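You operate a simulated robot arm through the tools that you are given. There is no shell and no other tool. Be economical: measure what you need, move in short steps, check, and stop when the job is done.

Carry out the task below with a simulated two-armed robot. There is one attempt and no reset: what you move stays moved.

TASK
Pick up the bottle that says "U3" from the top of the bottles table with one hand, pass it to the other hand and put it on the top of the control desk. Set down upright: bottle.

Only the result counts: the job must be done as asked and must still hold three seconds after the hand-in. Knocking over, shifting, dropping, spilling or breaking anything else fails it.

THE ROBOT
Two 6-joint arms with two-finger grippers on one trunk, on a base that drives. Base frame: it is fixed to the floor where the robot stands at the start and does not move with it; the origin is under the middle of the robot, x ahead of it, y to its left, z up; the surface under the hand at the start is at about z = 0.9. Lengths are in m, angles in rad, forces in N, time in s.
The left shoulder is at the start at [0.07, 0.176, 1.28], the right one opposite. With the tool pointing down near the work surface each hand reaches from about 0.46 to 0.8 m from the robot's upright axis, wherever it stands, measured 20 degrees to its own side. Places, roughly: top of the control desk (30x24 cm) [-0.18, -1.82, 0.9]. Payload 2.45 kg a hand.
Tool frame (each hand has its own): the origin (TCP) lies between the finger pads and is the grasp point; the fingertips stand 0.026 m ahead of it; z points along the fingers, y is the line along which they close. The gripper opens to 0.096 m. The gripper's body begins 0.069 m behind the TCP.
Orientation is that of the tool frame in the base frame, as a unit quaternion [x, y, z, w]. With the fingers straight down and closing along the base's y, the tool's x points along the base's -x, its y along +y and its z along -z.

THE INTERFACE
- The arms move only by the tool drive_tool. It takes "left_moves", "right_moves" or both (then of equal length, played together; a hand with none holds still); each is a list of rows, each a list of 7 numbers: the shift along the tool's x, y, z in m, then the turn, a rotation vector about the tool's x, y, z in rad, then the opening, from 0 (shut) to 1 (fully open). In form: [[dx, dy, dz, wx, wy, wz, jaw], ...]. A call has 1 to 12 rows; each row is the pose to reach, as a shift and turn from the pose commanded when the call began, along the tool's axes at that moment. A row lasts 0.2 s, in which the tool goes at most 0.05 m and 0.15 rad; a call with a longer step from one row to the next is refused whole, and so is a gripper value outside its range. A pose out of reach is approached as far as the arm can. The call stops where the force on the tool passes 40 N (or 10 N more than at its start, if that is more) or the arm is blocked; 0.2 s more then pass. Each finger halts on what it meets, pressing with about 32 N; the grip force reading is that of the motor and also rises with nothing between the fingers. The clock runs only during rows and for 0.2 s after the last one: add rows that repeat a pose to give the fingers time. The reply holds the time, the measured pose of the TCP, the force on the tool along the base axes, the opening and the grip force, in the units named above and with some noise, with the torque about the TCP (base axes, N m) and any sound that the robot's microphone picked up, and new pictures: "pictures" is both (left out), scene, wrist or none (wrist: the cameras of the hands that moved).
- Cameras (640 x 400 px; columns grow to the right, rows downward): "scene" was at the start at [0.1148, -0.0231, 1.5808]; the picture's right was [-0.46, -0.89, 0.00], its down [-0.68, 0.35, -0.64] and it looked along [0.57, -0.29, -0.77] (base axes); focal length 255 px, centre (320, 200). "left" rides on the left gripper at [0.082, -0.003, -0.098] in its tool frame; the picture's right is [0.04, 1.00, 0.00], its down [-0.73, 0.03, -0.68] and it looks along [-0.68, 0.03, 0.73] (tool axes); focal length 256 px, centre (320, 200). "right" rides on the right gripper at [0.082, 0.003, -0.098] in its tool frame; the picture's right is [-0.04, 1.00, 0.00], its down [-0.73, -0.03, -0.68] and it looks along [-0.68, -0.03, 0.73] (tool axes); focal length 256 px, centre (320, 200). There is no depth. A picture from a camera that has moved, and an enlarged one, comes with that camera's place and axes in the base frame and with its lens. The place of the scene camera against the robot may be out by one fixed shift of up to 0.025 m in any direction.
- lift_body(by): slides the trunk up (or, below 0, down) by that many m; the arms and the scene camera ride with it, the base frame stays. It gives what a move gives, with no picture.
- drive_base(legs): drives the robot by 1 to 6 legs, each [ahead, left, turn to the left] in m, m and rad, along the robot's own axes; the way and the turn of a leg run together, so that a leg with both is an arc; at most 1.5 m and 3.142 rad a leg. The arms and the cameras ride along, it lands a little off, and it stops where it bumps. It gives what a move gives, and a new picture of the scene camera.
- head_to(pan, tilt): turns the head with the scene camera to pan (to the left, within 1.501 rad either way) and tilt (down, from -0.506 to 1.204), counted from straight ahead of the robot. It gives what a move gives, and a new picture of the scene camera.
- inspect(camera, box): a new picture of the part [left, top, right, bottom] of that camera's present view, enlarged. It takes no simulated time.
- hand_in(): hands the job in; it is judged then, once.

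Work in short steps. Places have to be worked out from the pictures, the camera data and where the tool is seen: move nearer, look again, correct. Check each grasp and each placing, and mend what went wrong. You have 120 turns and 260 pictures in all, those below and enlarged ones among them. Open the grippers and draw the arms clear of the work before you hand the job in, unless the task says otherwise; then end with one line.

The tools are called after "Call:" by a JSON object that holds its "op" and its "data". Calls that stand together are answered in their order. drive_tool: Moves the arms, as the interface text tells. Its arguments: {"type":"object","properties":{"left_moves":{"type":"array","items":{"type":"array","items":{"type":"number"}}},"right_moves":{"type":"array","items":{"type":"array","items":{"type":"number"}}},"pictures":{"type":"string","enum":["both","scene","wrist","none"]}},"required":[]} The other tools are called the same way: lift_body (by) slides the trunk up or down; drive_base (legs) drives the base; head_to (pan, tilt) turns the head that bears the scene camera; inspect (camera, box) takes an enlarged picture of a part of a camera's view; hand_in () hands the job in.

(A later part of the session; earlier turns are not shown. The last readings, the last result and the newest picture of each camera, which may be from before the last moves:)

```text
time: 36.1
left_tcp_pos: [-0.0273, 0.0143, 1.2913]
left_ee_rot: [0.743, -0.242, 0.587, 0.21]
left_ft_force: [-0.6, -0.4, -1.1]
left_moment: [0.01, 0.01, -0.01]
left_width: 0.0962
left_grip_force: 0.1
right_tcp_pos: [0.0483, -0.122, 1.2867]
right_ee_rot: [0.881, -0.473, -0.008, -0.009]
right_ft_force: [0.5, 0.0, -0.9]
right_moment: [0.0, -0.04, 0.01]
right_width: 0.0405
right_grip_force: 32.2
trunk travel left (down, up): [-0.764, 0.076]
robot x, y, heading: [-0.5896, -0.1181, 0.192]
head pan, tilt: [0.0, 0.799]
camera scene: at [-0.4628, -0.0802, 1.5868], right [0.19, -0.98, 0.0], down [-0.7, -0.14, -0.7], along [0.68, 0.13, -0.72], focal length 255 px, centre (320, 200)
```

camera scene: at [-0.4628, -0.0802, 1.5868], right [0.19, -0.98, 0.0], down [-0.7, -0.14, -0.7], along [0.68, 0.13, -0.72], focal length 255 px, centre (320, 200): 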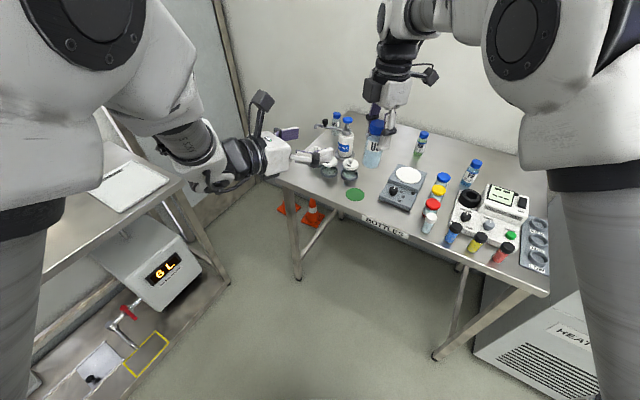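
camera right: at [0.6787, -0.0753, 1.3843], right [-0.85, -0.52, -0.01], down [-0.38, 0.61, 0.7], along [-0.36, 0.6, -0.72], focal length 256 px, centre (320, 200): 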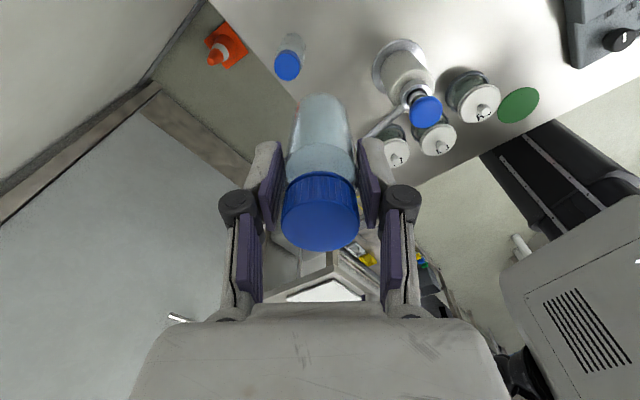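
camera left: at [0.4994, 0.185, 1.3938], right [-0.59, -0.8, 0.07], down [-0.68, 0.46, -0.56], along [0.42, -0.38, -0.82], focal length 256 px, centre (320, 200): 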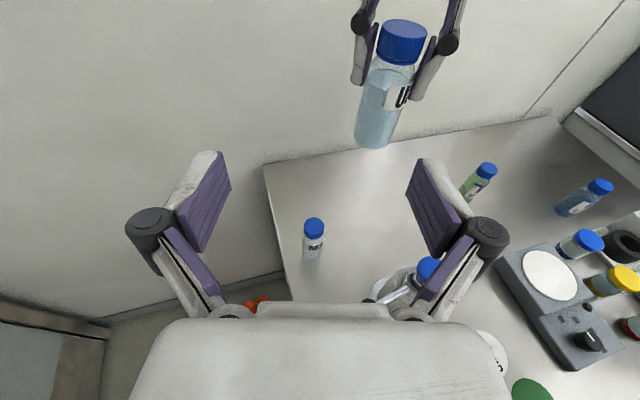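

Both hands hang just before the table edge; I back 0.2 m more, then lower both hands 0.25 m together.

Call:
{"op": "drive_base", "data": {"legs": [[-0.2, 0, 0]]}}

Call:
{"op": "drive_tool", "data": {"left_moves": [[-0.041, -0.001, 0.009, 0, 0, 0, 1], [-0.081, -0.002, 0.019, 0, 0, 0, 1], [-0.122, -0.003, 0.028, 0, 0, 0, 1], [-0.163, -0.005, 0.037, 0, 0, 0, 1], [-0.203, -0.006, 0.047, 0, 0, 0, 1], [-0.244, -0.007, 0.056, 0, 0, 0, 1]], "right_moves": [[0, 0, 0.042, 0, 0, 0, 0], [0, 0, 0.083, 0, 0, 0, 0], [0, 0, 0.125, 0, 0, 0, 0], [0, 0, 0.167, 0, 0, 0, 0], [0, 0, 0.208, 0, 0, 0, 0], [0, 0, 0.25, 0, 0, 0, 0]]}}

```text
time: 37.7
left_tcp_pos: [-0.2209, -0.0245, 1.2901]
left_ee_rot: [0.743, -0.242, 0.587, 0.211]
left_ft_force: [0.1, -0.1, -0.1]
left_moment: [-0.02, -0.03, -0.03]
left_width: 0.0959
left_grip_force: 0.1
right_tcp_pos: [-0.1453, -0.1625, 1.2846]
right_ee_rot: [0.881, -0.473, -0.008, -0.009]
right_ft_force: [0.5, 0.3, -0.9]
right_moment: [-0.02, 0.01, 0.0]
right_width: 0.0408
right_grip_force: 31.8
trunk travel left (down, up): [-0.764, 0.076]
robot x, y, heading: [-0.7841, -0.1564, 0.192]
head pan, tilt: [0.0, 0.799]
camera scene: at [-0.6556, -0.1184, 1.5864], right [0.19, -0.98, 0.0], down [-0.71, -0.14, -0.7], along [0.68, 0.13, -0.72], focal length 255 px, centre (320, 200)
```

scene: 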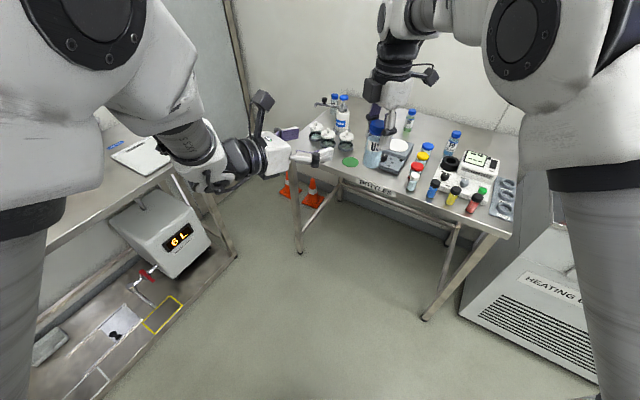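

```text
time: 39.1
left_tcp_pos: [-0.2217, -0.0249, 1.0395]
left_ee_rot: [0.743, -0.243, 0.586, 0.212]
left_ft_force: [0.8, -0.1, -0.3]
left_moment: [-0.02, 0.0, -0.02]
left_width: 0.096
left_grip_force: 0.1
right_tcp_pos: [-0.1468, -0.1595, 1.0339]
right_ee_rot: [0.881, -0.474, -0.007, -0.009]
right_ft_force: [0.2, 0.5, -0.5]
right_moment: [-0.02, 0.02, 0.0]
right_width: 0.0408
right_grip_force: 31.9
trunk travel left (down, up): [-0.764, 0.076]
robot x, y, heading: [-0.7848, -0.1558, 0.192]
head pan, tilt: [0.0, 0.799]
camera scene: at [-0.6564, -0.119, 1.5867], right [0.19, -0.98, 0.0], down [-0.71, -0.14, -0.7], along [0.68, 0.13, -0.72], focal length 255 px, centre (320, 200)
camera right: at [-0.1039, -0.2314, 1.1311], right [-0.86, -0.52, -0.01], down [-0.38, 0.61, 0.7], along [-0.36, 0.6, -0.72], focal length 256 px, centre (320, 200)
camera left: at [-0.2808, 0.0265, 1.1407], right [-0.6, -0.8, 0.07], down [-0.68, 0.47, -0.56], along [0.42, -0.38, -0.82], focal length 256 px, centre (320, 200)
```

scene: 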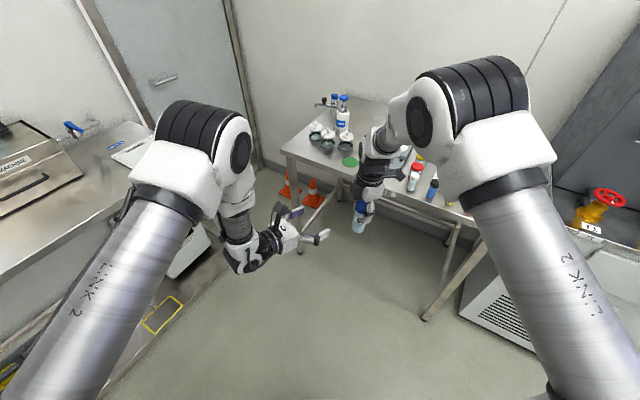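
right: 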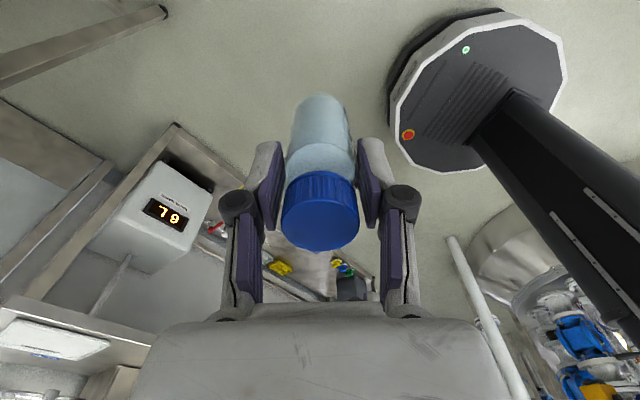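
left: 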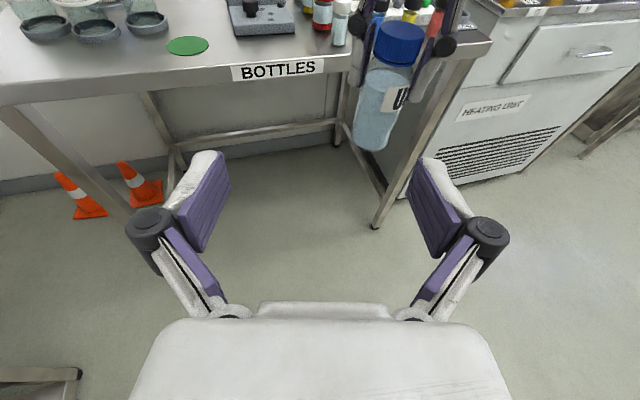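

Much better posture. Bottle grip point is (-0.147, -0.158, 0.979); the left camera confirms it. I align the left hand laterally, ~0.08 m short.

Call:
{"op": "drive_tool", "data": {"left_moves": [[-0.01, 0.02, 0.02, 0, 0, 0, 1], [-0.02, 0.04, 0.04, 0, 0, 0, 1], [-0.029, 0.058, 0.065, 0, 0, 0, 1], [-0.029, 0.058, 0.065, 0, 0, 0, 1]]}}

```text
time: 40.1
left_tcp_pos: [-0.2065, -0.0769, 0.992]
left_ee_rot: [0.743, -0.242, 0.587, 0.21]
left_ft_force: [-0.6, -0.6, 0.2]
left_moment: [0.0, 0.0, 0.0]
left_width: 0.096
left_grip_force: 0.1
left hand out of reach, approached as far as the arm can: row 2, 3, 4
right_tcp_pos: [-0.1483, -0.1583, 1.0361]
right_ee_rot: [0.881, -0.473, -0.008, -0.01]
right_ft_force: [0.4, -0.1, -0.9]
right_moment: [0.0, 0.01, -0.05]
right_width: 0.0407
right_grip_force: 32.5
trunk travel left (down, up): [-0.764, 0.076]
robot x, y, heading: [-0.7828, -0.1567, 0.198]
head pan, tilt: [0.0, 0.799]
camera scene: at [-0.6595, -0.12, 1.5869], right [0.19, -0.98, 0.0], down [-0.7, -0.14, -0.7], along [0.68, 0.13, -0.72], focal length 255 px, centre (320, 200)
camera left: at [-0.2654, -0.0259, 1.0935], right [-0.6, -0.8, 0.07], down [-0.68, 0.47, -0.56], along [0.42, -0.38, -0.82], focal length 256 px, centre (320, 200)
```

scene: 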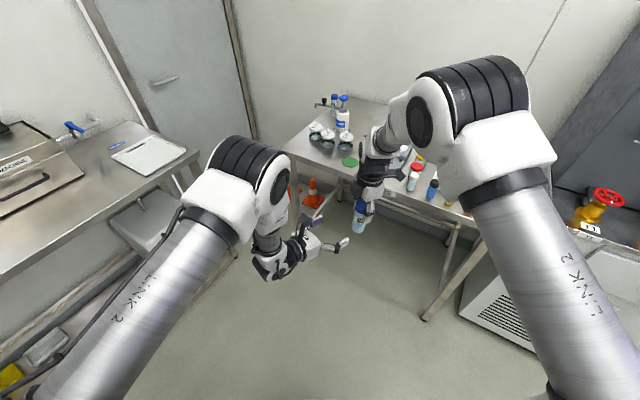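
left: 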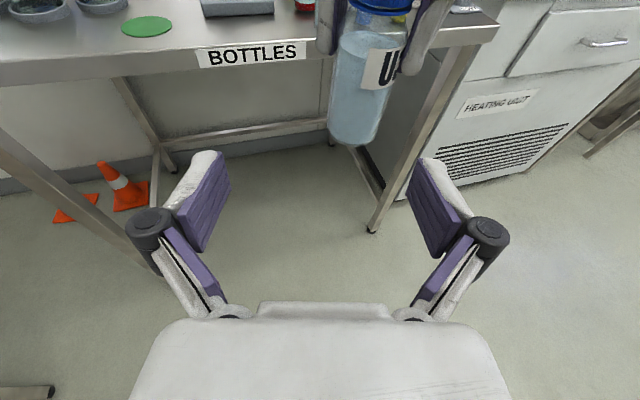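

Still limited crossing the midline. I retreat the left hand, yaw it more forward, bring the bottle 0.07 m toward the middle and spin the right hand a bit more.

Call:
{"op": "drive_tool", "data": {"left_moves": [[0, 0, -0.035, 0, 0, 0, 1], [0, 0, -0.07, 0, 0, 0, 1], [0, 0, -0.1, 0, 0, 0, 1], [0, 0, -0.1, 0.11, 0.003, -0.025, 1], [0, 0, -0.1, 0.22, 0.006, -0.05, 1], [0, 0, -0.1, 0.33, 0.01, -0.075, 1], [0, 0, -0.1, 0.438, 0.0135, -0.1, 1]], "right_moves": [[0, 0, 0, 0, 0, 0, 0], [0, 0, 0, 0, 0, 0, 0], [0, 0, 0, 0, 0, 0, 0], [-0.02, -0.008, 0, 0, 0, -0.09, 0], [-0.04, -0.016, 0, 0, 0, -0.18, 0], [-0.0645, -0.027, 0, 0, 0, -0.27, 0], [-0.0645, -0.027, 0, 0, 0, -0.35, 0]]}}

```text
time: 41.7
left_tcp_pos: [-0.284, -0.0171, 1.0179]
left_ee_rot: [0.765, -0.163, 0.605, 0.15]
left_ft_force: [-0.7, -1.1, 0.5]
left_moment: [0.03, 0.03, 0.05]
left_width: 0.096
left_grip_force: 0.1
left hand out of reach, approached as far as the arm can: row 5, 6, 7
right_tcp_pos: [-0.1613, -0.089, 1.038]
right_ee_rot: [0.95, -0.313, -0.006, -0.012]
right_ft_force: [-0.7, 0.4, -1.1]
right_moment: [-0.01, 0.03, 0.0]
right_width: 0.0406
right_grip_force: 32.4
trunk travel left (down, up): [-0.764, 0.076]
robot x, y, heading: [-0.7851, -0.1558, 0.191]
head pan, tilt: [0.0, 0.799]
camera scene: at [-0.6588, -0.1199, 1.5868], right [0.19, -0.98, 0.0], down [-0.7, -0.14, -0.7], along [0.68, 0.13, -0.72], focal length 255 px, centre (320, 200)
camera right: at [-0.0975, -0.1435, 1.1349], right [-0.63, -0.78, -0.02], down [-0.57, 0.44, 0.69], along [-0.53, 0.44, -0.72], focal length 256 px, centre (320, 200)
camera left: at [-0.3511, 0.0212, 1.1195], right [-0.42, -0.9, 0.07], down [-0.77, 0.31, -0.56], along [0.48, -0.29, -0.82], focal length 256 px, centre (320, 200)
```

scene: 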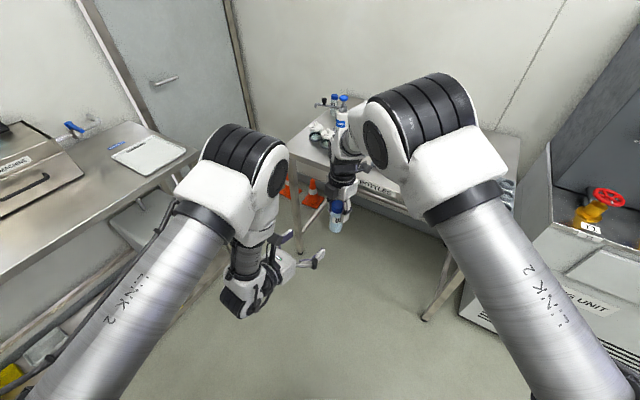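
right: 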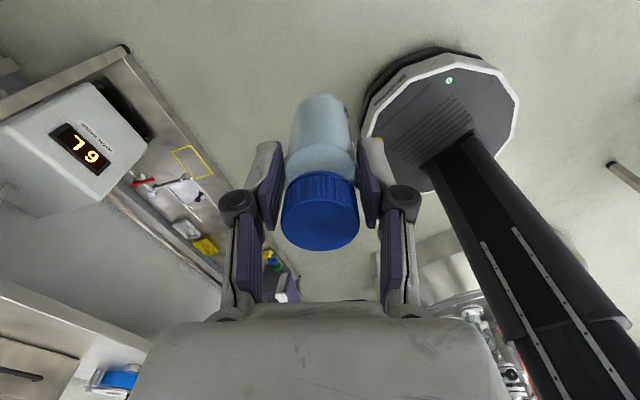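
left: 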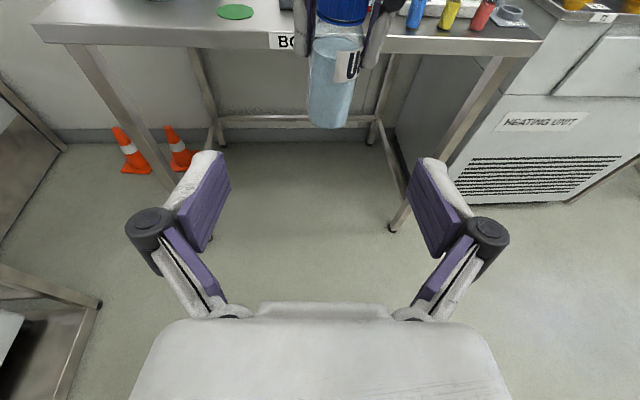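

The left arm is limited by being folded too close, so I move both farther out: bottle 0.10 m forward, left hand forward with a more rightward yaw.

Call:
{"op": "drive_tool", "data": {"left_moves": [[0, 0, 0, 0, 0, 0, 1], [0.004, -0.019, 0.022, -0.078, -0.003, 0.018, 1], [0.007, -0.038, 0.044, -0.156, -0.005, 0.036, 1], [0.011, -0.058, 0.066, -0.234, -0.008, 0.053, 1], [0.014, -0.077, 0.088, -0.312, -0.01, 0.071, 1], [0.018, -0.096, 0.11, -0.39, -0.013, 0.089, 1], [0.018, -0.096, 0.11, -0.39, -0.013, 0.089, 1]], "right_moves": [[0.0135, -0.0147, 0, 0, 0, 0, 0], [0.027, -0.0294, 0, 0, 0, 0, 0], [0.04, -0.044, 0, 0, 0, 0, 0], [0.054, -0.059, 0, 0, 0, 0, 0], [0.0675, -0.0736, 0, 0, 0, 0, 0], [0.0675, -0.0736, 0, 0, 0, 0, 0], [0.0675, -0.0736, 0, 0, 0, 0, 0]]}}

```text
time: 43.3
left_tcp_pos: [-0.1413, 0.0211, 1.0082]
left_ee_rot: [0.718, -0.312, 0.563, 0.267]
left_ft_force: [-0.7, -1.2, 1.0]
left_moment: [0.0, 0.0, -0.01]
left_width: 0.0962
left_grip_force: 0.2
right_tcp_pos: [-0.0635, -0.0687, 1.039]
right_ee_rot: [0.949, -0.314, -0.005, -0.009]
right_ft_force: [0.2, 0.1, -1.1]
right_moment: [-0.03, 0.0, 0.03]
right_width: 0.0408
right_grip_force: 31.5
trunk travel left (down, up): [-0.764, 0.076]
robot x, y, heading: [-0.7824, -0.1568, 0.196]
head pan, tilt: [0.0, 0.799]
camera scene: at [-0.6598, -0.1195, 1.5869], right [0.19, -0.98, 0.0], down [-0.7, -0.14, -0.7], along [0.68, 0.13, -0.72], focal length 255 px, centre (320, 200)
camera right: at [-0.0001, -0.1228, 1.1365], right [-0.63, -0.78, -0.02], down [-0.57, 0.44, 0.69], along [-0.53, 0.44, -0.72], focal length 256 px, centre (320, 200)
camera left: at [-0.189, 0.0825, 1.1102], right [-0.74, -0.67, 0.07], down [-0.58, 0.59, -0.56], along [0.33, -0.46, -0.82], focal length 256 px, centre (320, 200)
```

scene: 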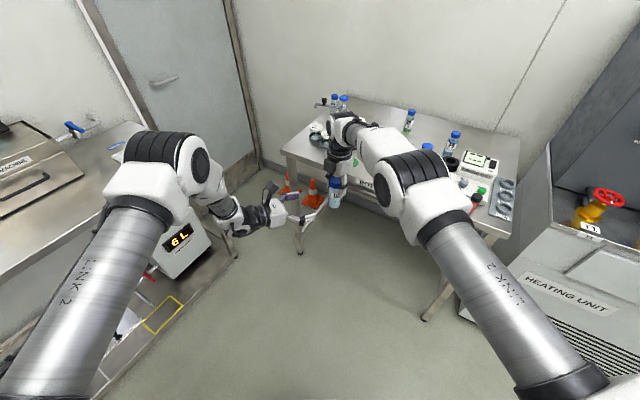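
right: 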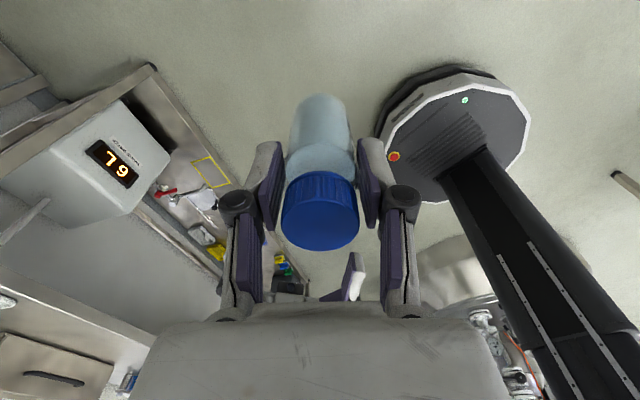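
left: 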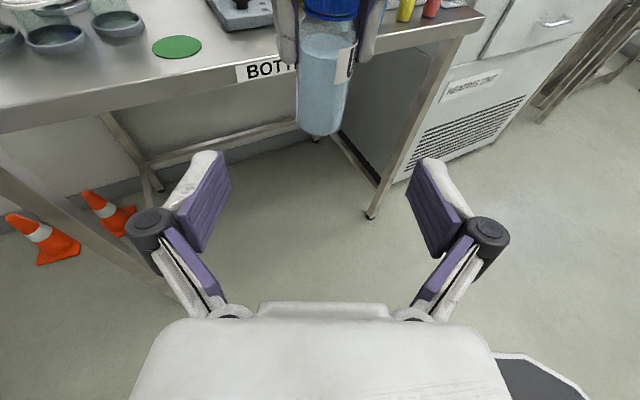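

All reached and the bottle lies dead ahead of the left hand. I advance 0.12 m along its axis, jaws open.

Call:
{"op": "drive_tool", "data": {"left_moves": [[0.001, 0, 0.03, 0, 0, 0, 1], [0.001, 0, 0.06, 0, 0, 0, 1], [0.002, 0, 0.085, 0, 0, 0, 1], [0.003, 0, 0.105, 0, 0, 0, 1], [0.003, 0, 0.12, 0, 0, 0, 1], [0.003, 0, 0.12, 0, 0, 0, 1]]}}

Call:
{"op": "inspect", "data": {"camera": "scene", "box": [260, 130, 400, 240]}}

```text
time: 44.7
left_tcp_pos: [-0.0649, -0.0675, 0.9839]
left_ee_rot: [0.718, -0.311, 0.562, 0.267]
left_ft_force: [-0.1, 0.1, 0.2]
left_moment: [0.01, 0.0, 0.0]
left_width: 0.0959
left_grip_force: 0.1
right_tcp_pos: [-0.0649, -0.0681, 1.039]
right_ee_rot: [0.95, -0.313, -0.006, -0.011]
right_ft_force: [-0.4, -0.7, -1.5]
right_moment: [-0.01, 0.01, 0.03]
right_width: 0.0407
right_grip_force: 33.0
trunk travel left (down, up): [-0.764, 0.076]
robot x, y, heading: [-0.7796, -0.1614, 0.196]
head pan, tilt: [0.0, 0.799]
camera scene: at [-0.6593, -0.1187, 1.5868], right [0.19, -0.98, 0.0], down [-0.7, -0.14, -0.7], along [0.68, 0.13, -0.72], focal length 255 px, centre (320, 200)
camera left: at [-0.1121, -0.0062, 1.0857], right [-0.74, -0.67, 0.07], down [-0.58, 0.59, -0.56], along [0.33, -0.46, -0.82], focal length 256 px, centre (320, 200)
```

scene: 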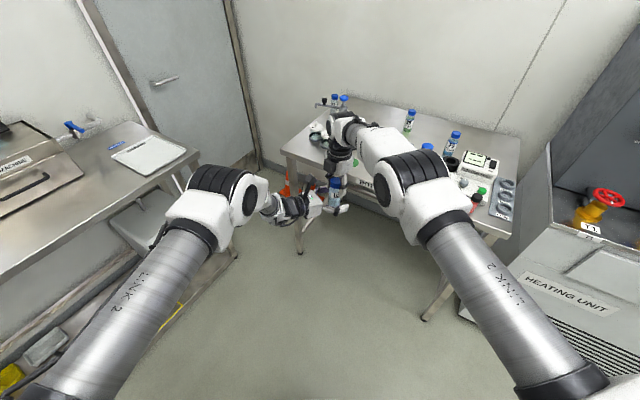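
left: 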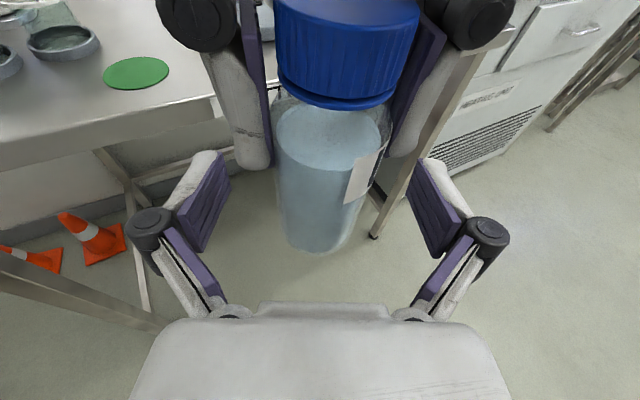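

```text
3.64 times, centred on (330, 185) of scene
camera zoom: at [-0.6593, -0.1187, 1.5868], right [0.19, -0.98, 0.0], down [-0.7, -0.14, -0.7], along [0.68, 0.13, -0.72], focal length 928 px, centre (284, 254)
```

zoom: 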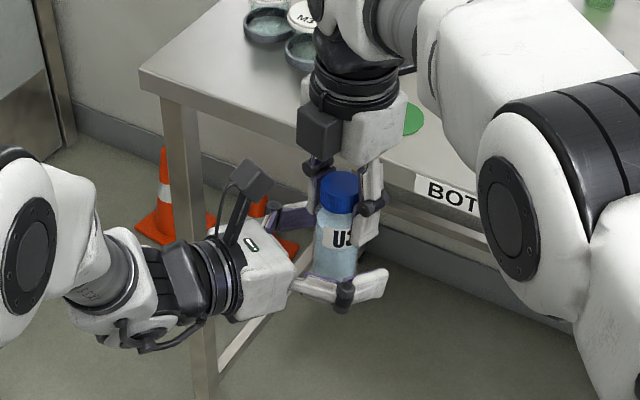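

The left jaws straddle the lower body, below the right fingers. Closing the left hand.

Call:
{"op": "drive_tool", "data": {"left_moves": [[0, 0, 0, 0, 0, 0, 0], [0, 0, 0, 0, 0, 0, 0], [0, 0, 0, 0, 0, 0, 0]], "pictures": "wrist"}}

```text
time: 45.5
left_tcp_pos: [-0.0641, -0.0674, 0.9846]
left_ee_rot: [0.717, -0.312, 0.563, 0.268]
left_ft_force: [-20.7, 5.1, 9.0]
left_moment: [0.16, -0.64, -0.13]
left_width: 0.0399
left_grip_force: 31.8
right_tcp_pos: [-0.0628, -0.0688, 1.0382]
right_ee_rot: [0.95, -0.313, -0.004, -0.011]
right_ft_force: [19.9, -5.4, -9.4]
right_moment: [-0.5, -0.41, 0.1]
right_width: 0.0408
right_grip_force: 32.1
trunk travel left (down, up): [-0.764, 0.076]
robot x, y, heading: [-0.7856, -0.1551, 0.196]
head pan, tilt: [0.0, 0.799]
camera left: at [-0.1122, -0.0062, 1.0858], right [-0.74, -0.67, 0.07], down [-0.58, 0.59, -0.56], along [0.33, -0.46, -0.82], focal length 256 px, centre (320, 200)
```

left: 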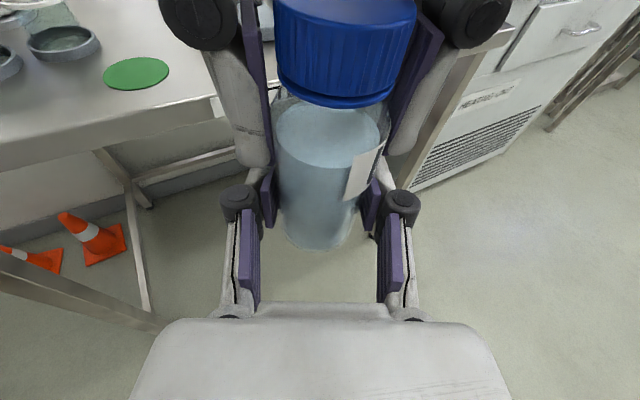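

Left holds at 0.040 m with 32 N. I open the right hand in place and check.

Call:
{"op": "drive_tool", "data": {"right_moves": [[0, 0, 0, 0, 0, 0, 0.5], [0, 0, 0, 0, 0, 0, 0.85], [0, 0, 0, 0, 0, 0, 0.85]], "pictures": "none"}}

Call:
{"op": "inspect", "data": {"camera": "left", "box": [0, 0, 640, 400]}}

```text
time: 46.3
left_tcp_pos: [-0.0653, -0.0679, 0.9844]
left_ee_rot: [0.718, -0.311, 0.562, 0.267]
left_ft_force: [0.6, 0.1, 0.2]
left_moment: [-0.01, 0.0, -0.02]
left_width: 0.0392
left_grip_force: 32.0
right_tcp_pos: [-0.0639, -0.0668, 1.0382]
right_ee_rot: [0.95, -0.313, -0.007, -0.01]
right_ft_force: [0.7, -0.3, -0.6]
right_moment: [0.02, -0.02, 0.01]
right_width: 0.0817
right_grip_force: 0.1
trunk travel left (down, up): [-0.764, 0.076]
robot x, y, heading: [-0.78, -0.1535, 0.191]
head pan, tilt: [0.0, 0.799]
```

```text
1.00 times, centred on (320, 200) of left (not enlarged: the box is as wide or as high as the picture)
camera zoom: at [-0.1121, -0.006, 1.0857], right [-0.74, -0.67, 0.07], down [-0.58, 0.59, -0.56], along [0.33, -0.46, -0.82], focal length 256 px, centre (320, 200)
```

zoom: 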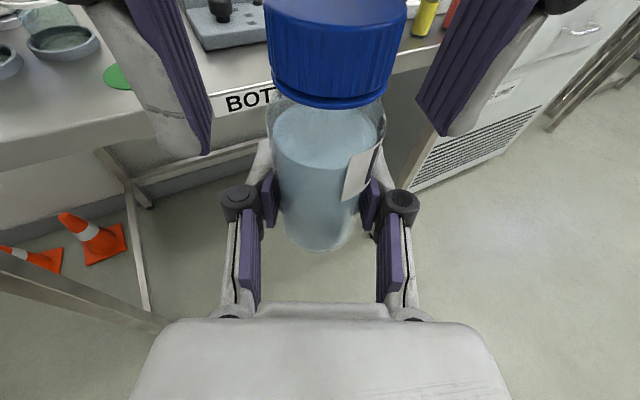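

Clean transfer. I raise the right hand clear, then move it off to its side.

Call:
{"op": "drive_tool", "data": {"right_moves": [[0, 0, -0.04, 0, 0, 0, 0.85], [0, 0, -0.08, 0, 0, 0, 0.85], [0, 0, -0.12, 0, 0, 0, 0.85], [0, 0, -0.15, 0, 0, 0, 0.85], [0.03, 0.027, -0.15, 0, 0, 0.12, 0.85], [0.06, 0.055, -0.15, 0, 0, 0.24, 0.85], [0.09, 0.083, -0.15, 0, 0, 0.36, 0.85], [0.12, 0.11, -0.15, 0, 0, 0.48, 0.85], [0.15, 0.138, -0.15, 0, 0, 0.6, 0.85], [0.18, 0.165, -0.15, 0, 0, 0.75, 0.85]], "pictures": "scene"}}

```text
time: 48.5
left_tcp_pos: [-0.0628, -0.0689, 0.9843]
left_ee_rot: [0.718, -0.312, 0.562, 0.267]
left_ft_force: [-0.3, 0.0, 0.2]
left_moment: [0.0, -0.01, 0.0]
left_width: 0.0391
left_grip_force: 32.0
right_tcp_pos: [-0.0165, -0.3127, 1.1806]
right_ee_rot: [0.768, -0.64, -0.01, -0.008]
right_ft_force: [-0.4, -0.8, 0.0]
right_moment: [0.03, 0.02, 0.02]
right_width: 0.0813
right_grip_force: 0.0
trunk travel left (down, up): [-0.764, 0.076]
robot x, y, heading: [-0.7812, -0.157, 0.193]
head pan, tilt: [0.0, 0.799]
camera scene: at [-0.6585, -0.1212, 1.5868], right [0.19, -0.98, 0.0], down [-0.7, -0.14, -0.7], along [0.68, 0.13, -0.72], focal length 255 px, centre (320, 200)
```

scene: 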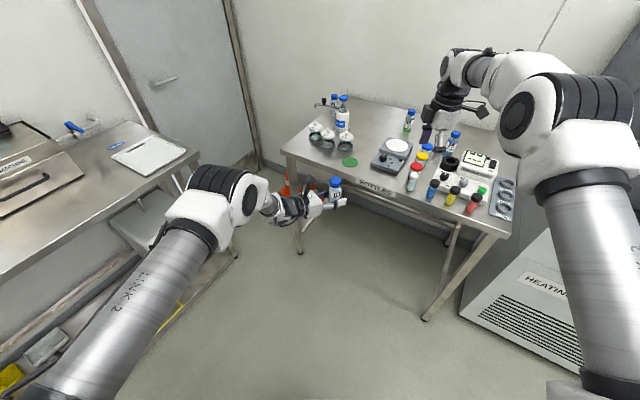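

Now I raise the held bottle 0.12 m and look toward the control desk.

Call:
{"op": "drive_tool", "data": {"left_moves": [[0.039, 0.001, -0.009, 0, 0, 0, 0], [0.078, 0.003, -0.018, 0, 0, 0, 0], [0.117, 0.004, -0.027, 0, 0, 0, 0]], "pictures": "none"}}

Call:
{"op": "head_to", "data": {"pan": -1.3, "tilt": 0.3}}

```text
time: 49.3
left_tcp_pos: [-0.0649, -0.0646, 1.1068]
left_ee_rot: [0.717, -0.313, 0.563, 0.268]
left_ft_force: [0.0, 0.2, -0.3]
left_moment: [-0.02, 0.0, 0.02]
left_width: 0.039
left_grip_force: 31.9
right_tcp_pos: [-0.0182, -0.3112, 1.1816]
right_ee_rot: [0.769, -0.639, -0.01, -0.008]
right_ft_force: [-1.0, -0.1, 0.3]
right_moment: [0.0, 0.01, -0.01]
right_width: 0.0817
right_grip_force: 0.0
trunk travel left (down, up): [-0.764, 0.076]
robot x, y, heading: [-0.7815, -0.1547, 0.192]
head pan, tilt: [0.0, 0.799]
```

```text
time: 50.8
left_tcp_pos: [-0.0637, -0.0651, 1.1051]
left_ee_rot: [0.718, -0.311, 0.563, 0.267]
left_ft_force: [0.6, 0.0, -0.5]
left_moment: [0.0, 0.03, 0.0]
left_width: 0.0389
left_grip_force: 31.9
right_tcp_pos: [-0.0164, -0.3117, 1.1808]
right_ee_rot: [0.769, -0.639, -0.01, -0.008]
right_ft_force: [-0.6, 0.4, 0.5]
right_moment: [0.0, 0.0, 0.01]
right_width: 0.0816
right_grip_force: 0.1
trunk travel left (down, up): [-0.764, 0.076]
robot x, y, heading: [-0.7858, -0.1526, 0.199]
head pan, tilt: [-1.3, 0.3]
camera scene: at [-0.6962, -0.218, 1.6312], right [-0.89, -0.45, 0.0], down [-0.13, 0.26, -0.96], along [0.43, -0.85, -0.3], focal length 255 px, centre (320, 200)
```

scene: 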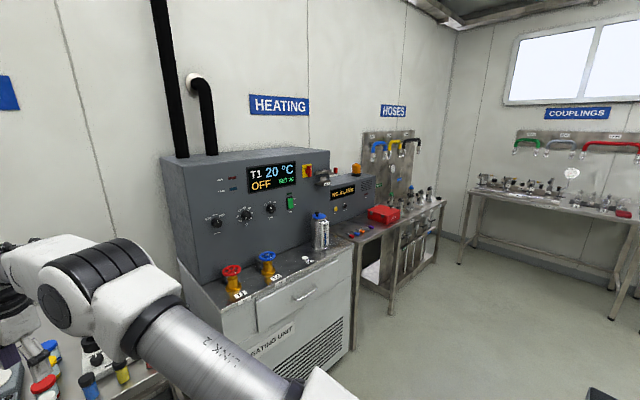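

The control desk projects to about pixel (357, 231): the small table with the orange display. I zoom there.

Call:
{"op": "inspect", "data": {"camera": "scene", "box": [300, 160, 460, 260]}}

```text
4.00 times, centred on (380, 210) of scene
camera zoom: at [-0.6962, -0.218, 1.6312], right [-0.89, -0.45, 0.0], down [-0.13, 0.26, -0.96], along [0.43, -0.85, -0.3], focal length 1021 px, centre (80, 160)
```

zoom: 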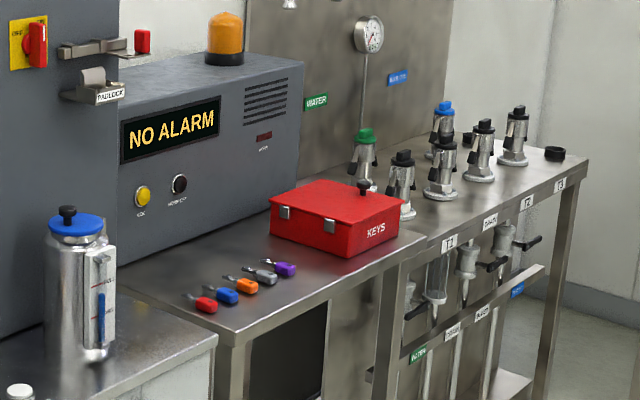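

I check the floor region to the right-rear before driving.

Call:
{"op": "head_to", "data": {"pan": -1.5, "tilt": 0.75}}

```text
time: 51.7
left_tcp_pos: [-0.0638, -0.0648, 1.1065]
left_ee_rot: [0.717, -0.312, 0.563, 0.267]
left_ft_force: [-0.3, 0.8, -1.5]
left_moment: [0.02, 0.01, 0.0]
left_width: 0.039
left_grip_force: 32.6
right_tcp_pos: [-0.0175, -0.3127, 1.1813]
right_ee_rot: [0.769, -0.639, -0.011, -0.008]
right_ft_force: [0.3, 0.2, -1.1]
right_moment: [-0.03, -0.02, 0.04]
right_width: 0.0819
right_grip_force: 0.1
trunk travel left (down, up): [-0.764, 0.076]
robot x, y, heading: [-0.7847, -0.1511, 0.19]
head pan, tilt: [-1.499, 0.75]
camera scene: at [-0.7165, -0.2145, 1.5909], right [-0.97, -0.26, 0.0], down [-0.18, 0.66, -0.73], along [0.19, -0.71, -0.68], focal length 255 px, centre (320, 200)
```

scene: 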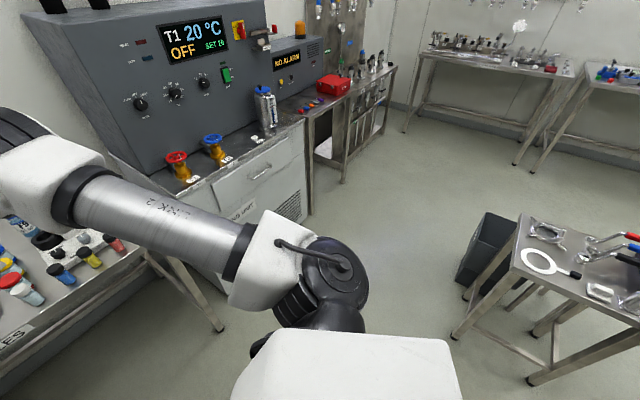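

There's a corridor between the heating unit (x≈-0.29) and the side table (x≈-1.34). I raise trunk and hand for clearance, then turn right to face along the corridor.

Call:
{"op": "lift_body", "data": {"by": 0.075}}

Call:
{"op": "drive_tool", "data": {"left_moves": [[0.039, 0.001, -0.009, 0, 0, 0, 0], [0.078, 0.003, -0.018, 0, 0, 0, 0]], "right_moves": [[0, 0, -0.03, 0, 0, 0, 0.5], [0, 0, -0.06, 0, 0, 0, 0.5]], "pictures": "none"}}

Call:
{"op": "drive_base", "data": {"legs": [[0, 0, -0.9], [0, 0, -0.86]]}}

Call:
{"op": "head_to", "data": {"pan": 0.2, "tilt": 0.6}}

```text
time: 52.8
left_tcp_pos: [-0.0646, -0.0645, 1.1795]
left_ee_rot: [0.718, -0.311, 0.562, 0.267]
left_ft_force: [0.6, 0.7, 0.0]
left_moment: [0.04, -0.02, 0.0]
left_width: 0.0393
left_grip_force: 32.4
right_tcp_pos: [-0.0167, -0.3113, 1.2577]
right_ee_rot: [0.769, -0.639, -0.009, -0.008]
right_ft_force: [0.8, 0.0, 0.4]
right_moment: [0.01, -0.01, -0.03]
right_width: 0.0817
right_grip_force: 0.1
trunk travel left (down, up): [-0.839, 0.001]
robot x, y, heading: [-0.7856, -0.1566, 0.199]
head pan, tilt: [-1.499, 0.75]
```

```text
time: 53.4
left_tcp_pos: [-0.0689, -0.0652, 1.2627]
left_ee_rot: [0.718, -0.311, 0.563, 0.267]
left_ft_force: [-0.5, -0.7, -0.5]
left_moment: [0.0, 0.01, 0.05]
left_width: 0.0393
left_grip_force: 31.5
right_tcp_pos: [-0.0194, -0.3129, 1.3188]
right_ee_rot: [0.769, -0.639, -0.009, -0.008]
right_ft_force: [-0.5, 0.7, -0.2]
right_moment: [0.03, -0.03, 0.03]
right_width: 0.048
right_grip_force: 0.2
trunk travel left (down, up): [-0.839, 0.001]
robot x, y, heading: [-0.7819, -0.1548, 0.195]
head pan, tilt: [-1.499, 0.75]
```

```text
time: 58.3
left_tcp_pos: [-0.8221, -0.8798, 1.2609]
left_ee_rot: [-0.22, 0.751, -0.154, -0.604]
left_ft_force: [0.3, 0.0, -0.9]
left_moment: [0.0, -0.01, 0.0]
left_width: 0.039
left_grip_force: 31.6
right_tcp_pos: [-1.0757, -0.883, 1.317]
right_ee_rot: [-0.002, 1.0, 0.001, 0.012]
right_ft_force: [0.2, 0.0, -0.1]
right_moment: [0.03, 0.02, -0.03]
right_width: 0.048
right_grip_force: 0.0
trunk travel left (down, up): [-0.839, 0.001]
robot x, y, heading: [-0.7816, -0.155, -1.56]
head pan, tilt: [-1.499, 0.75]
camera scene: at [-0.8693, -0.202, 1.6659], right [-0.08, 1.0, 0.0], down [0.68, 0.06, -0.73], along [-0.73, -0.06, -0.68], focal length 255 px, centre (320, 200)
```

scene: 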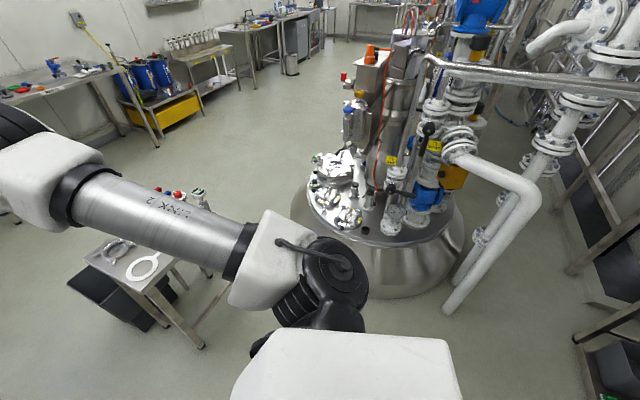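

```text
time: 60.0
left_tcp_pos: [-0.8228, -0.8784, 1.2614]
left_ee_rot: [-0.22, 0.751, -0.154, -0.603]
left_ft_force: [0.1, -1.1, -1.1]
left_moment: [0.01, -0.03, -0.05]
left_width: 0.0391
left_grip_force: 32.4
right_tcp_pos: [-1.0749, -0.8834, 1.3155]
right_ee_rot: [-0.002, 1.0, 0.001, 0.012]
right_ft_force: [0.0, 0.0, -0.2]
right_moment: [0.0, 0.0, 0.0]
right_width: 0.0481
right_grip_force: 0.0
trunk travel left (down, up): [-0.839, 0.001]
robot x, y, heading: [-0.783, -0.1551, -1.559]
head pan, tilt: [0.201, 0.6]
camera scene: at [-0.7687, -0.2813, 1.6787], right [-0.98, -0.21, 0.0], down [-0.12, 0.55, -0.82], along [0.17, -0.81, -0.57], focal length 255 px, centre (320, 200)
```

scene: 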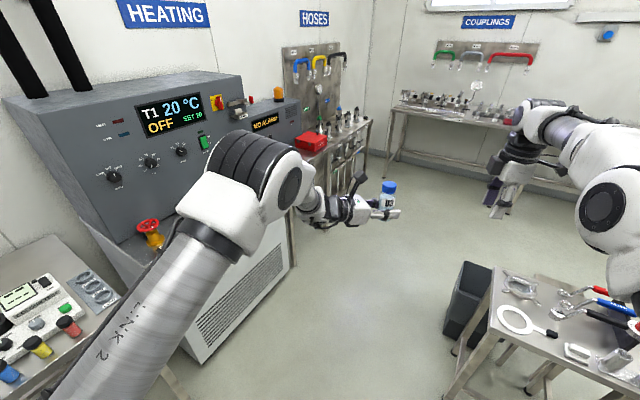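

Path ahead is clear. I drive forward 1.4 m and then look left at the desk.

Call:
{"op": "drive_base", "data": {"legs": [[1.4, 0, 0]]}}

Call:
{"op": "head_to", "data": {"pan": 1.2, "tilt": 0.7}}

```text
time: 67.1
left_tcp_pos: [-0.768, -2.301, 1.2607]
left_ee_rot: [-0.23, 0.749, -0.162, -0.6]
left_ft_force: [0.4, 0.1, -0.6]
left_moment: [0.0, -0.07, 0.02]
left_width: 0.0393
left_grip_force: 31.9
right_tcp_pos: [-1.0188, -2.3118, 1.316]
right_ee_rot: [-0.015, 1.0, 0.0, 0.013]
right_ft_force: [0.0, -0.7, 0.2]
right_moment: [-0.01, -0.01, 0.0]
right_width: 0.048
right_grip_force: 0.1
trunk travel left (down, up): [-0.839, 0.001]
robot x, y, heading: [-0.7468, -1.5764, -1.536]
head pan, tilt: [0.201, 0.6]
camera scene: at [-0.7286, -1.7017, 1.6788], right [-0.97, -0.24, 0.0], down [-0.13, 0.55, -0.83], along [0.2, -0.8, -0.56], focal length 255 px, centre (320, 200)
```

scene: 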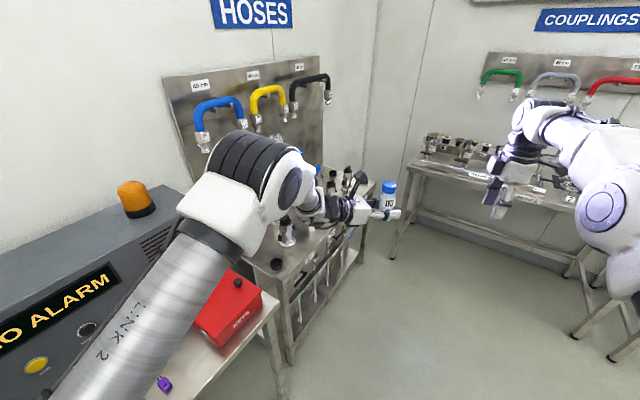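

```text
time: 68.4
left_tcp_pos: [-0.7663, -2.3023, 1.2611]
left_ee_rot: [-0.231, 0.748, -0.163, -0.601]
left_ft_force: [0.0, 0.1, -0.8]
left_moment: [-0.04, -0.01, 0.01]
left_width: 0.0392
left_grip_force: 32.1
right_tcp_pos: [-1.0202, -2.3126, 1.3167]
right_ee_rot: [-0.016, 1.0, 0.001, 0.012]
right_ft_force: [0.0, -0.1, 0.3]
right_moment: [0.01, -0.03, -0.02]
right_width: 0.0481
right_grip_force: 0.1
trunk travel left (down, up): [-0.839, 0.001]
robot x, y, heading: [-0.7471, -1.5789, -1.529]
head pan, tilt: [1.201, 0.7]
camera scene: at [-0.6692, -1.6442, 1.6701], right [-0.33, -0.95, 0.0], down [-0.61, 0.21, -0.76], along [0.72, -0.25, -0.64], focal length 255 px, centre (320, 200)
```

scene: 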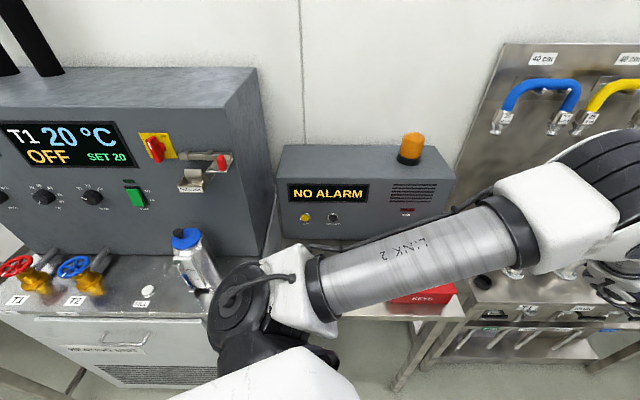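

The arm hides the desk, so I shift away (right and ahead), then turn left to face it with the hands high.

Call:
{"op": "drive_base", "data": {"legs": [[0.25, -0.2, 0], [0, 0, 1.3]]}}

Call:
{"op": "head_to", "data": {"pan": 0.1, "tilt": 0.8}}

```text
time: 73.8
left_tcp_pos: [-0.2402, -2.039, 1.261]
left_ee_rot: [0.641, -0.449, 0.497, 0.375]
left_ft_force: [0.3, 0.4, -1.3]
left_moment: [-0.01, 0.01, -0.01]
left_width: 0.0392
left_grip_force: 32.1
right_tcp_pos: [-0.2922, -2.2856, 1.3163]
right_ee_rot: [-0.626, 0.78, 0.008, 0.01]
right_ft_force: [0.5, 0.5, 0.2]
right_moment: [0.01, -0.04, -0.01]
right_width: 0.0478
right_grip_force: 0.1
trunk travel left (down, up): [-0.839, 0.001]
robot x, y, heading: [-0.9374, -1.842, -0.209]
head pan, tilt: [1.201, 0.7]
camera scene: at [-0.8451, -1.7686, 1.6701], right [0.84, -0.55, 0.0], down [-0.35, -0.54, -0.77], along [0.42, 0.64, -0.64], focal length 255 px, centre (320, 200)
```

scene: 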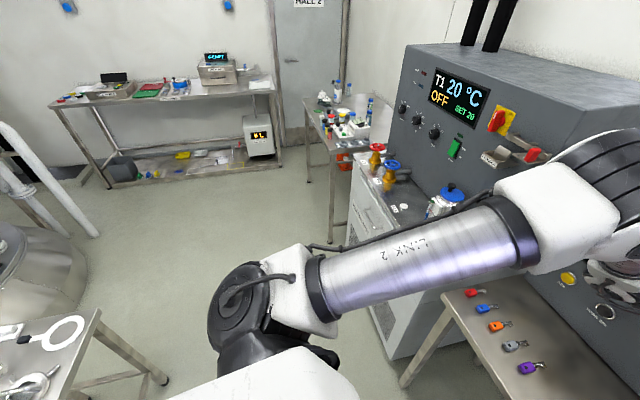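

```text
time: 75.1
left_tcp_pos: [-0.2412, -2.0373, 1.2612]
left_ee_rot: [0.641, -0.449, 0.498, 0.374]
left_ft_force: [0.0, 0.8, -1.7]
left_moment: [-0.04, 0.0, 0.03]
left_width: 0.0389
left_grip_force: 32.6
right_tcp_pos: [-0.2907, -2.2847, 1.316]
right_ee_rot: [-0.626, 0.779, 0.008, 0.009]
right_ft_force: [-0.4, -0.6, 0.6]
right_moment: [0.03, 0.0, -0.01]
right_width: 0.048
right_grip_force: 0.0
trunk travel left (down, up): [-0.839, 0.001]
robot x, y, heading: [-0.9394, -1.8414, -0.211]
head pan, tilt: [0.099, 0.799]
camera scene: at [-0.8112, -1.8479, 1.6618], right [-0.11, -0.99, 0.0], down [-0.71, 0.08, -0.7], along [0.69, -0.08, -0.72], focal length 255 px, centre (320, 200)
```

scene: 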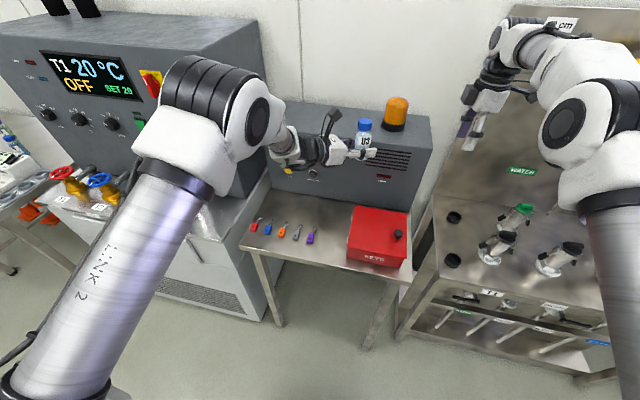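

The desk is slanted ~20° (its front runs along (-0.34,-0.94)). Keys lie in a row with a red box at right; I zoom to measure free space.

Call:
{"op": "inspect", "data": {"camera": "scene", "box": [225, 170, 425, 295]}}

```text
3.20 times, centred on (325, 232) of scene
camera zoom: at [-0.8112, -1.8479, 1.6618], right [-0.11, -0.99, 0.0], down [-0.71, 0.08, -0.7], along [0.69, -0.08, -0.72], focal length 817 px, centre (304, 96)
```

zoom: 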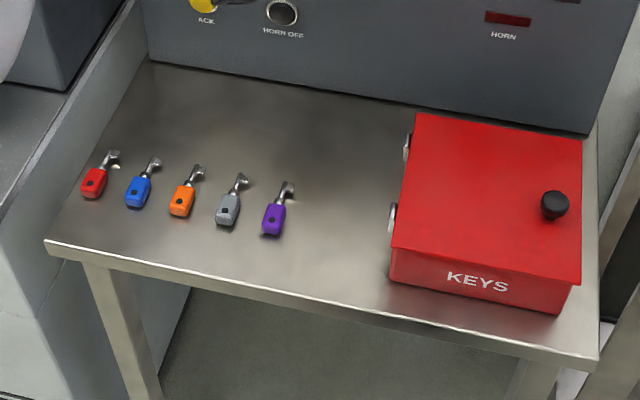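

Best free spot: between the purple key and the red box, near the front, about (-0.298, -1.940). I back the base a little and right, then yaw the left hand to point into the desk and shift it left, still high.

Call:
{"op": "drive_base", "data": {"legs": [[-0.1, -0.06, 0]]}}

Call:
{"op": "drive_tool", "data": {"left_moves": [[-0.004, -0.011, -0.018, 0.122, 0.004, -0.028, 0], [-0.008, -0.022, -0.037, 0.2435, 0.008, -0.056, 0], [-0.0115, -0.033, -0.055, 0.365, 0.012, -0.0845, 0], [-0.015, -0.044, -0.073, 0.487, 0.016, -0.113, 0], [-0.019, -0.055, -0.092, 0.609, 0.02, -0.141, 0], [-0.023, -0.066, -0.11, 0.7305, 0.024, -0.169, 0], [-0.023, -0.066, -0.11, 0.7305, 0.024, -0.169, 0]]}}

```text
time: 76.3
left_tcp_pos: [-0.3489, -2.0742, 1.2591]
left_ee_rot: [0.641, -0.448, 0.497, 0.375]
left_ft_force: [-0.5, 0.9, -0.3]
left_moment: [-0.01, 0.02, -0.07]
left_width: 0.0393
left_grip_force: 31.8
right_tcp_pos: [-0.3997, -2.3217, 1.3153]
right_ee_rot: [-0.626, 0.779, 0.008, 0.009]
right_ft_force: [0.4, 0.2, 0.0]
right_moment: [0.01, 0.05, -0.03]
right_width: 0.0479
right_grip_force: 0.0
trunk travel left (down, up): [-0.839, 0.001]
robot x, y, heading: [-1.0474, -1.8779, -0.208]
head pan, tilt: [0.099, 0.799]
camera scene: at [-0.9189, -1.8851, 1.6615], right [-0.11, -0.99, 0.0], down [-0.71, 0.08, -0.7], along [0.69, -0.08, -0.72], focal length 255 px, centre (320, 200)
```

scene: 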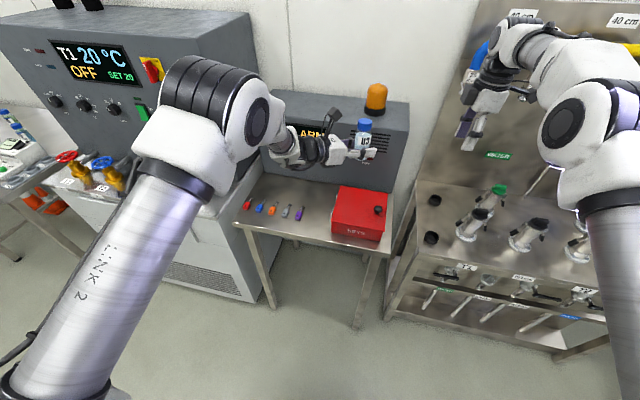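

```text
time: 78.0
left_tcp_pos: [-0.3167, -1.9435, 1.2688]
left_ee_rot: [0.755, -0.213, 0.59, 0.191]
left_ft_force: [0.1, -0.9, -0.2]
left_moment: [-0.02, 0.0, -0.01]
left_width: 0.0391
left_grip_force: 31.5
left hand out of reach, approached as far as the arm can: row 6, 7
right_tcp_pos: [-0.4014, -2.3228, 1.3164]
right_ee_rot: [-0.626, 0.78, 0.008, 0.01]
right_ft_force: [-0.3, -0.6, 0.0]
right_moment: [0.01, 0.0, -0.02]
right_width: 0.0479
right_grip_force: 0.1
trunk travel left (down, up): [-0.839, 0.001]
robot x, y, heading: [-1.0437, -1.8771, -0.207]
head pan, tilt: [0.099, 0.799]
camera scene: at [-0.922, -1.8869, 1.6618], right [-0.11, -0.99, 0.0], down [-0.71, 0.08, -0.7], along [0.69, -0.07, -0.72], focal length 255 px, centre (320, 200)
camera left: at [-0.3782, -1.8965, 1.3709], right [-0.54, -0.84, 0.08], down [-0.72, 0.41, -0.55], along [0.43, -0.35, -0.83], focal length 256 px, centre (320, 200)
```

scene: 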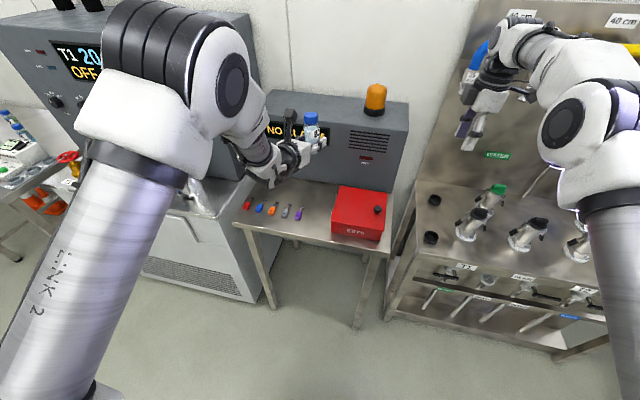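
left: 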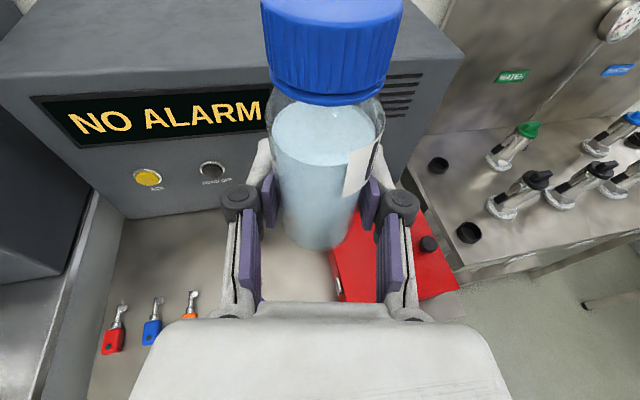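

Close to the target column. I lower 0.14 m and view the desk through the left wrist camera to refine the spot.

Call:
{"op": "drive_tool", "data": {"left_moves": [[-0.034, -0.001, 0.008, 0, 0, 0, 0], [-0.068, -0.002, 0.016, 0, 0, 0, 0], [-0.102, -0.004, 0.024, 0, 0, 0, 0], [-0.136, -0.005, 0.032, 0, 0, 0, 0]]}}

```text
time: 79.0
left_tcp_pos: [-0.3052, -1.9299, 1.1302]
left_ee_rot: [0.755, -0.218, 0.586, 0.198]
left_ft_force: [0.0, -0.1, -0.8]
left_moment: [-0.02, -0.02, -0.01]
left_width: 0.0392
left_grip_force: 31.5
left hand out of reach, approached as far as the arm can: row 1, 2, 3, 4
right_tcp_pos: [-0.4002, -2.3216, 1.3158]
right_ee_rot: [-0.627, 0.779, 0.008, 0.009]
right_ft_force: [0.4, 0.8, -0.1]
right_moment: [-0.02, 0.02, 0.01]
right_width: 0.048
right_grip_force: 0.2
trunk travel left (down, up): [-0.839, 0.001]
robot x, y, heading: [-1.0449, -1.8773, -0.207]
head pan, tilt: [0.099, 0.799]
camera scene: at [-0.9203, -1.8854, 1.6618], right [-0.11, -0.99, 0.0], down [-0.71, 0.08, -0.7], along [0.69, -0.08, -0.72], focal length 255 px, centre (320, 200)
camera left: at [-0.3657, -1.8805, 1.2319], right [-0.55, -0.83, 0.08], down [-0.72, 0.42, -0.55], along [0.42, -0.36, -0.83], focal length 256 px, centre (320, 200)
```

scene: 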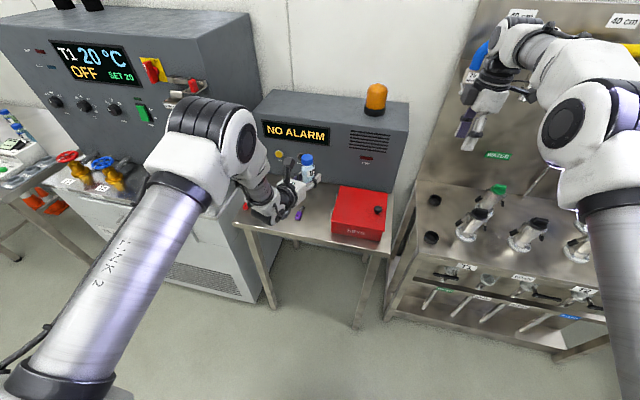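
left: 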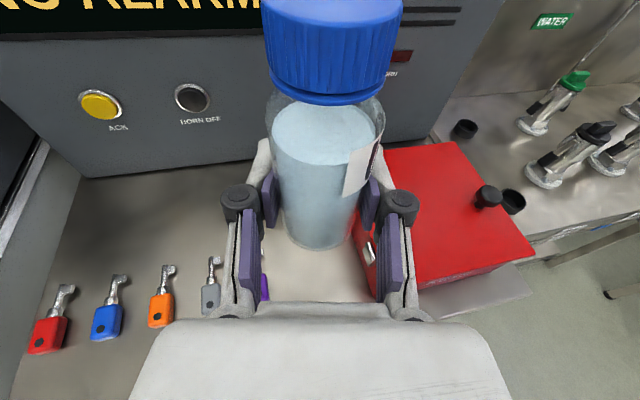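

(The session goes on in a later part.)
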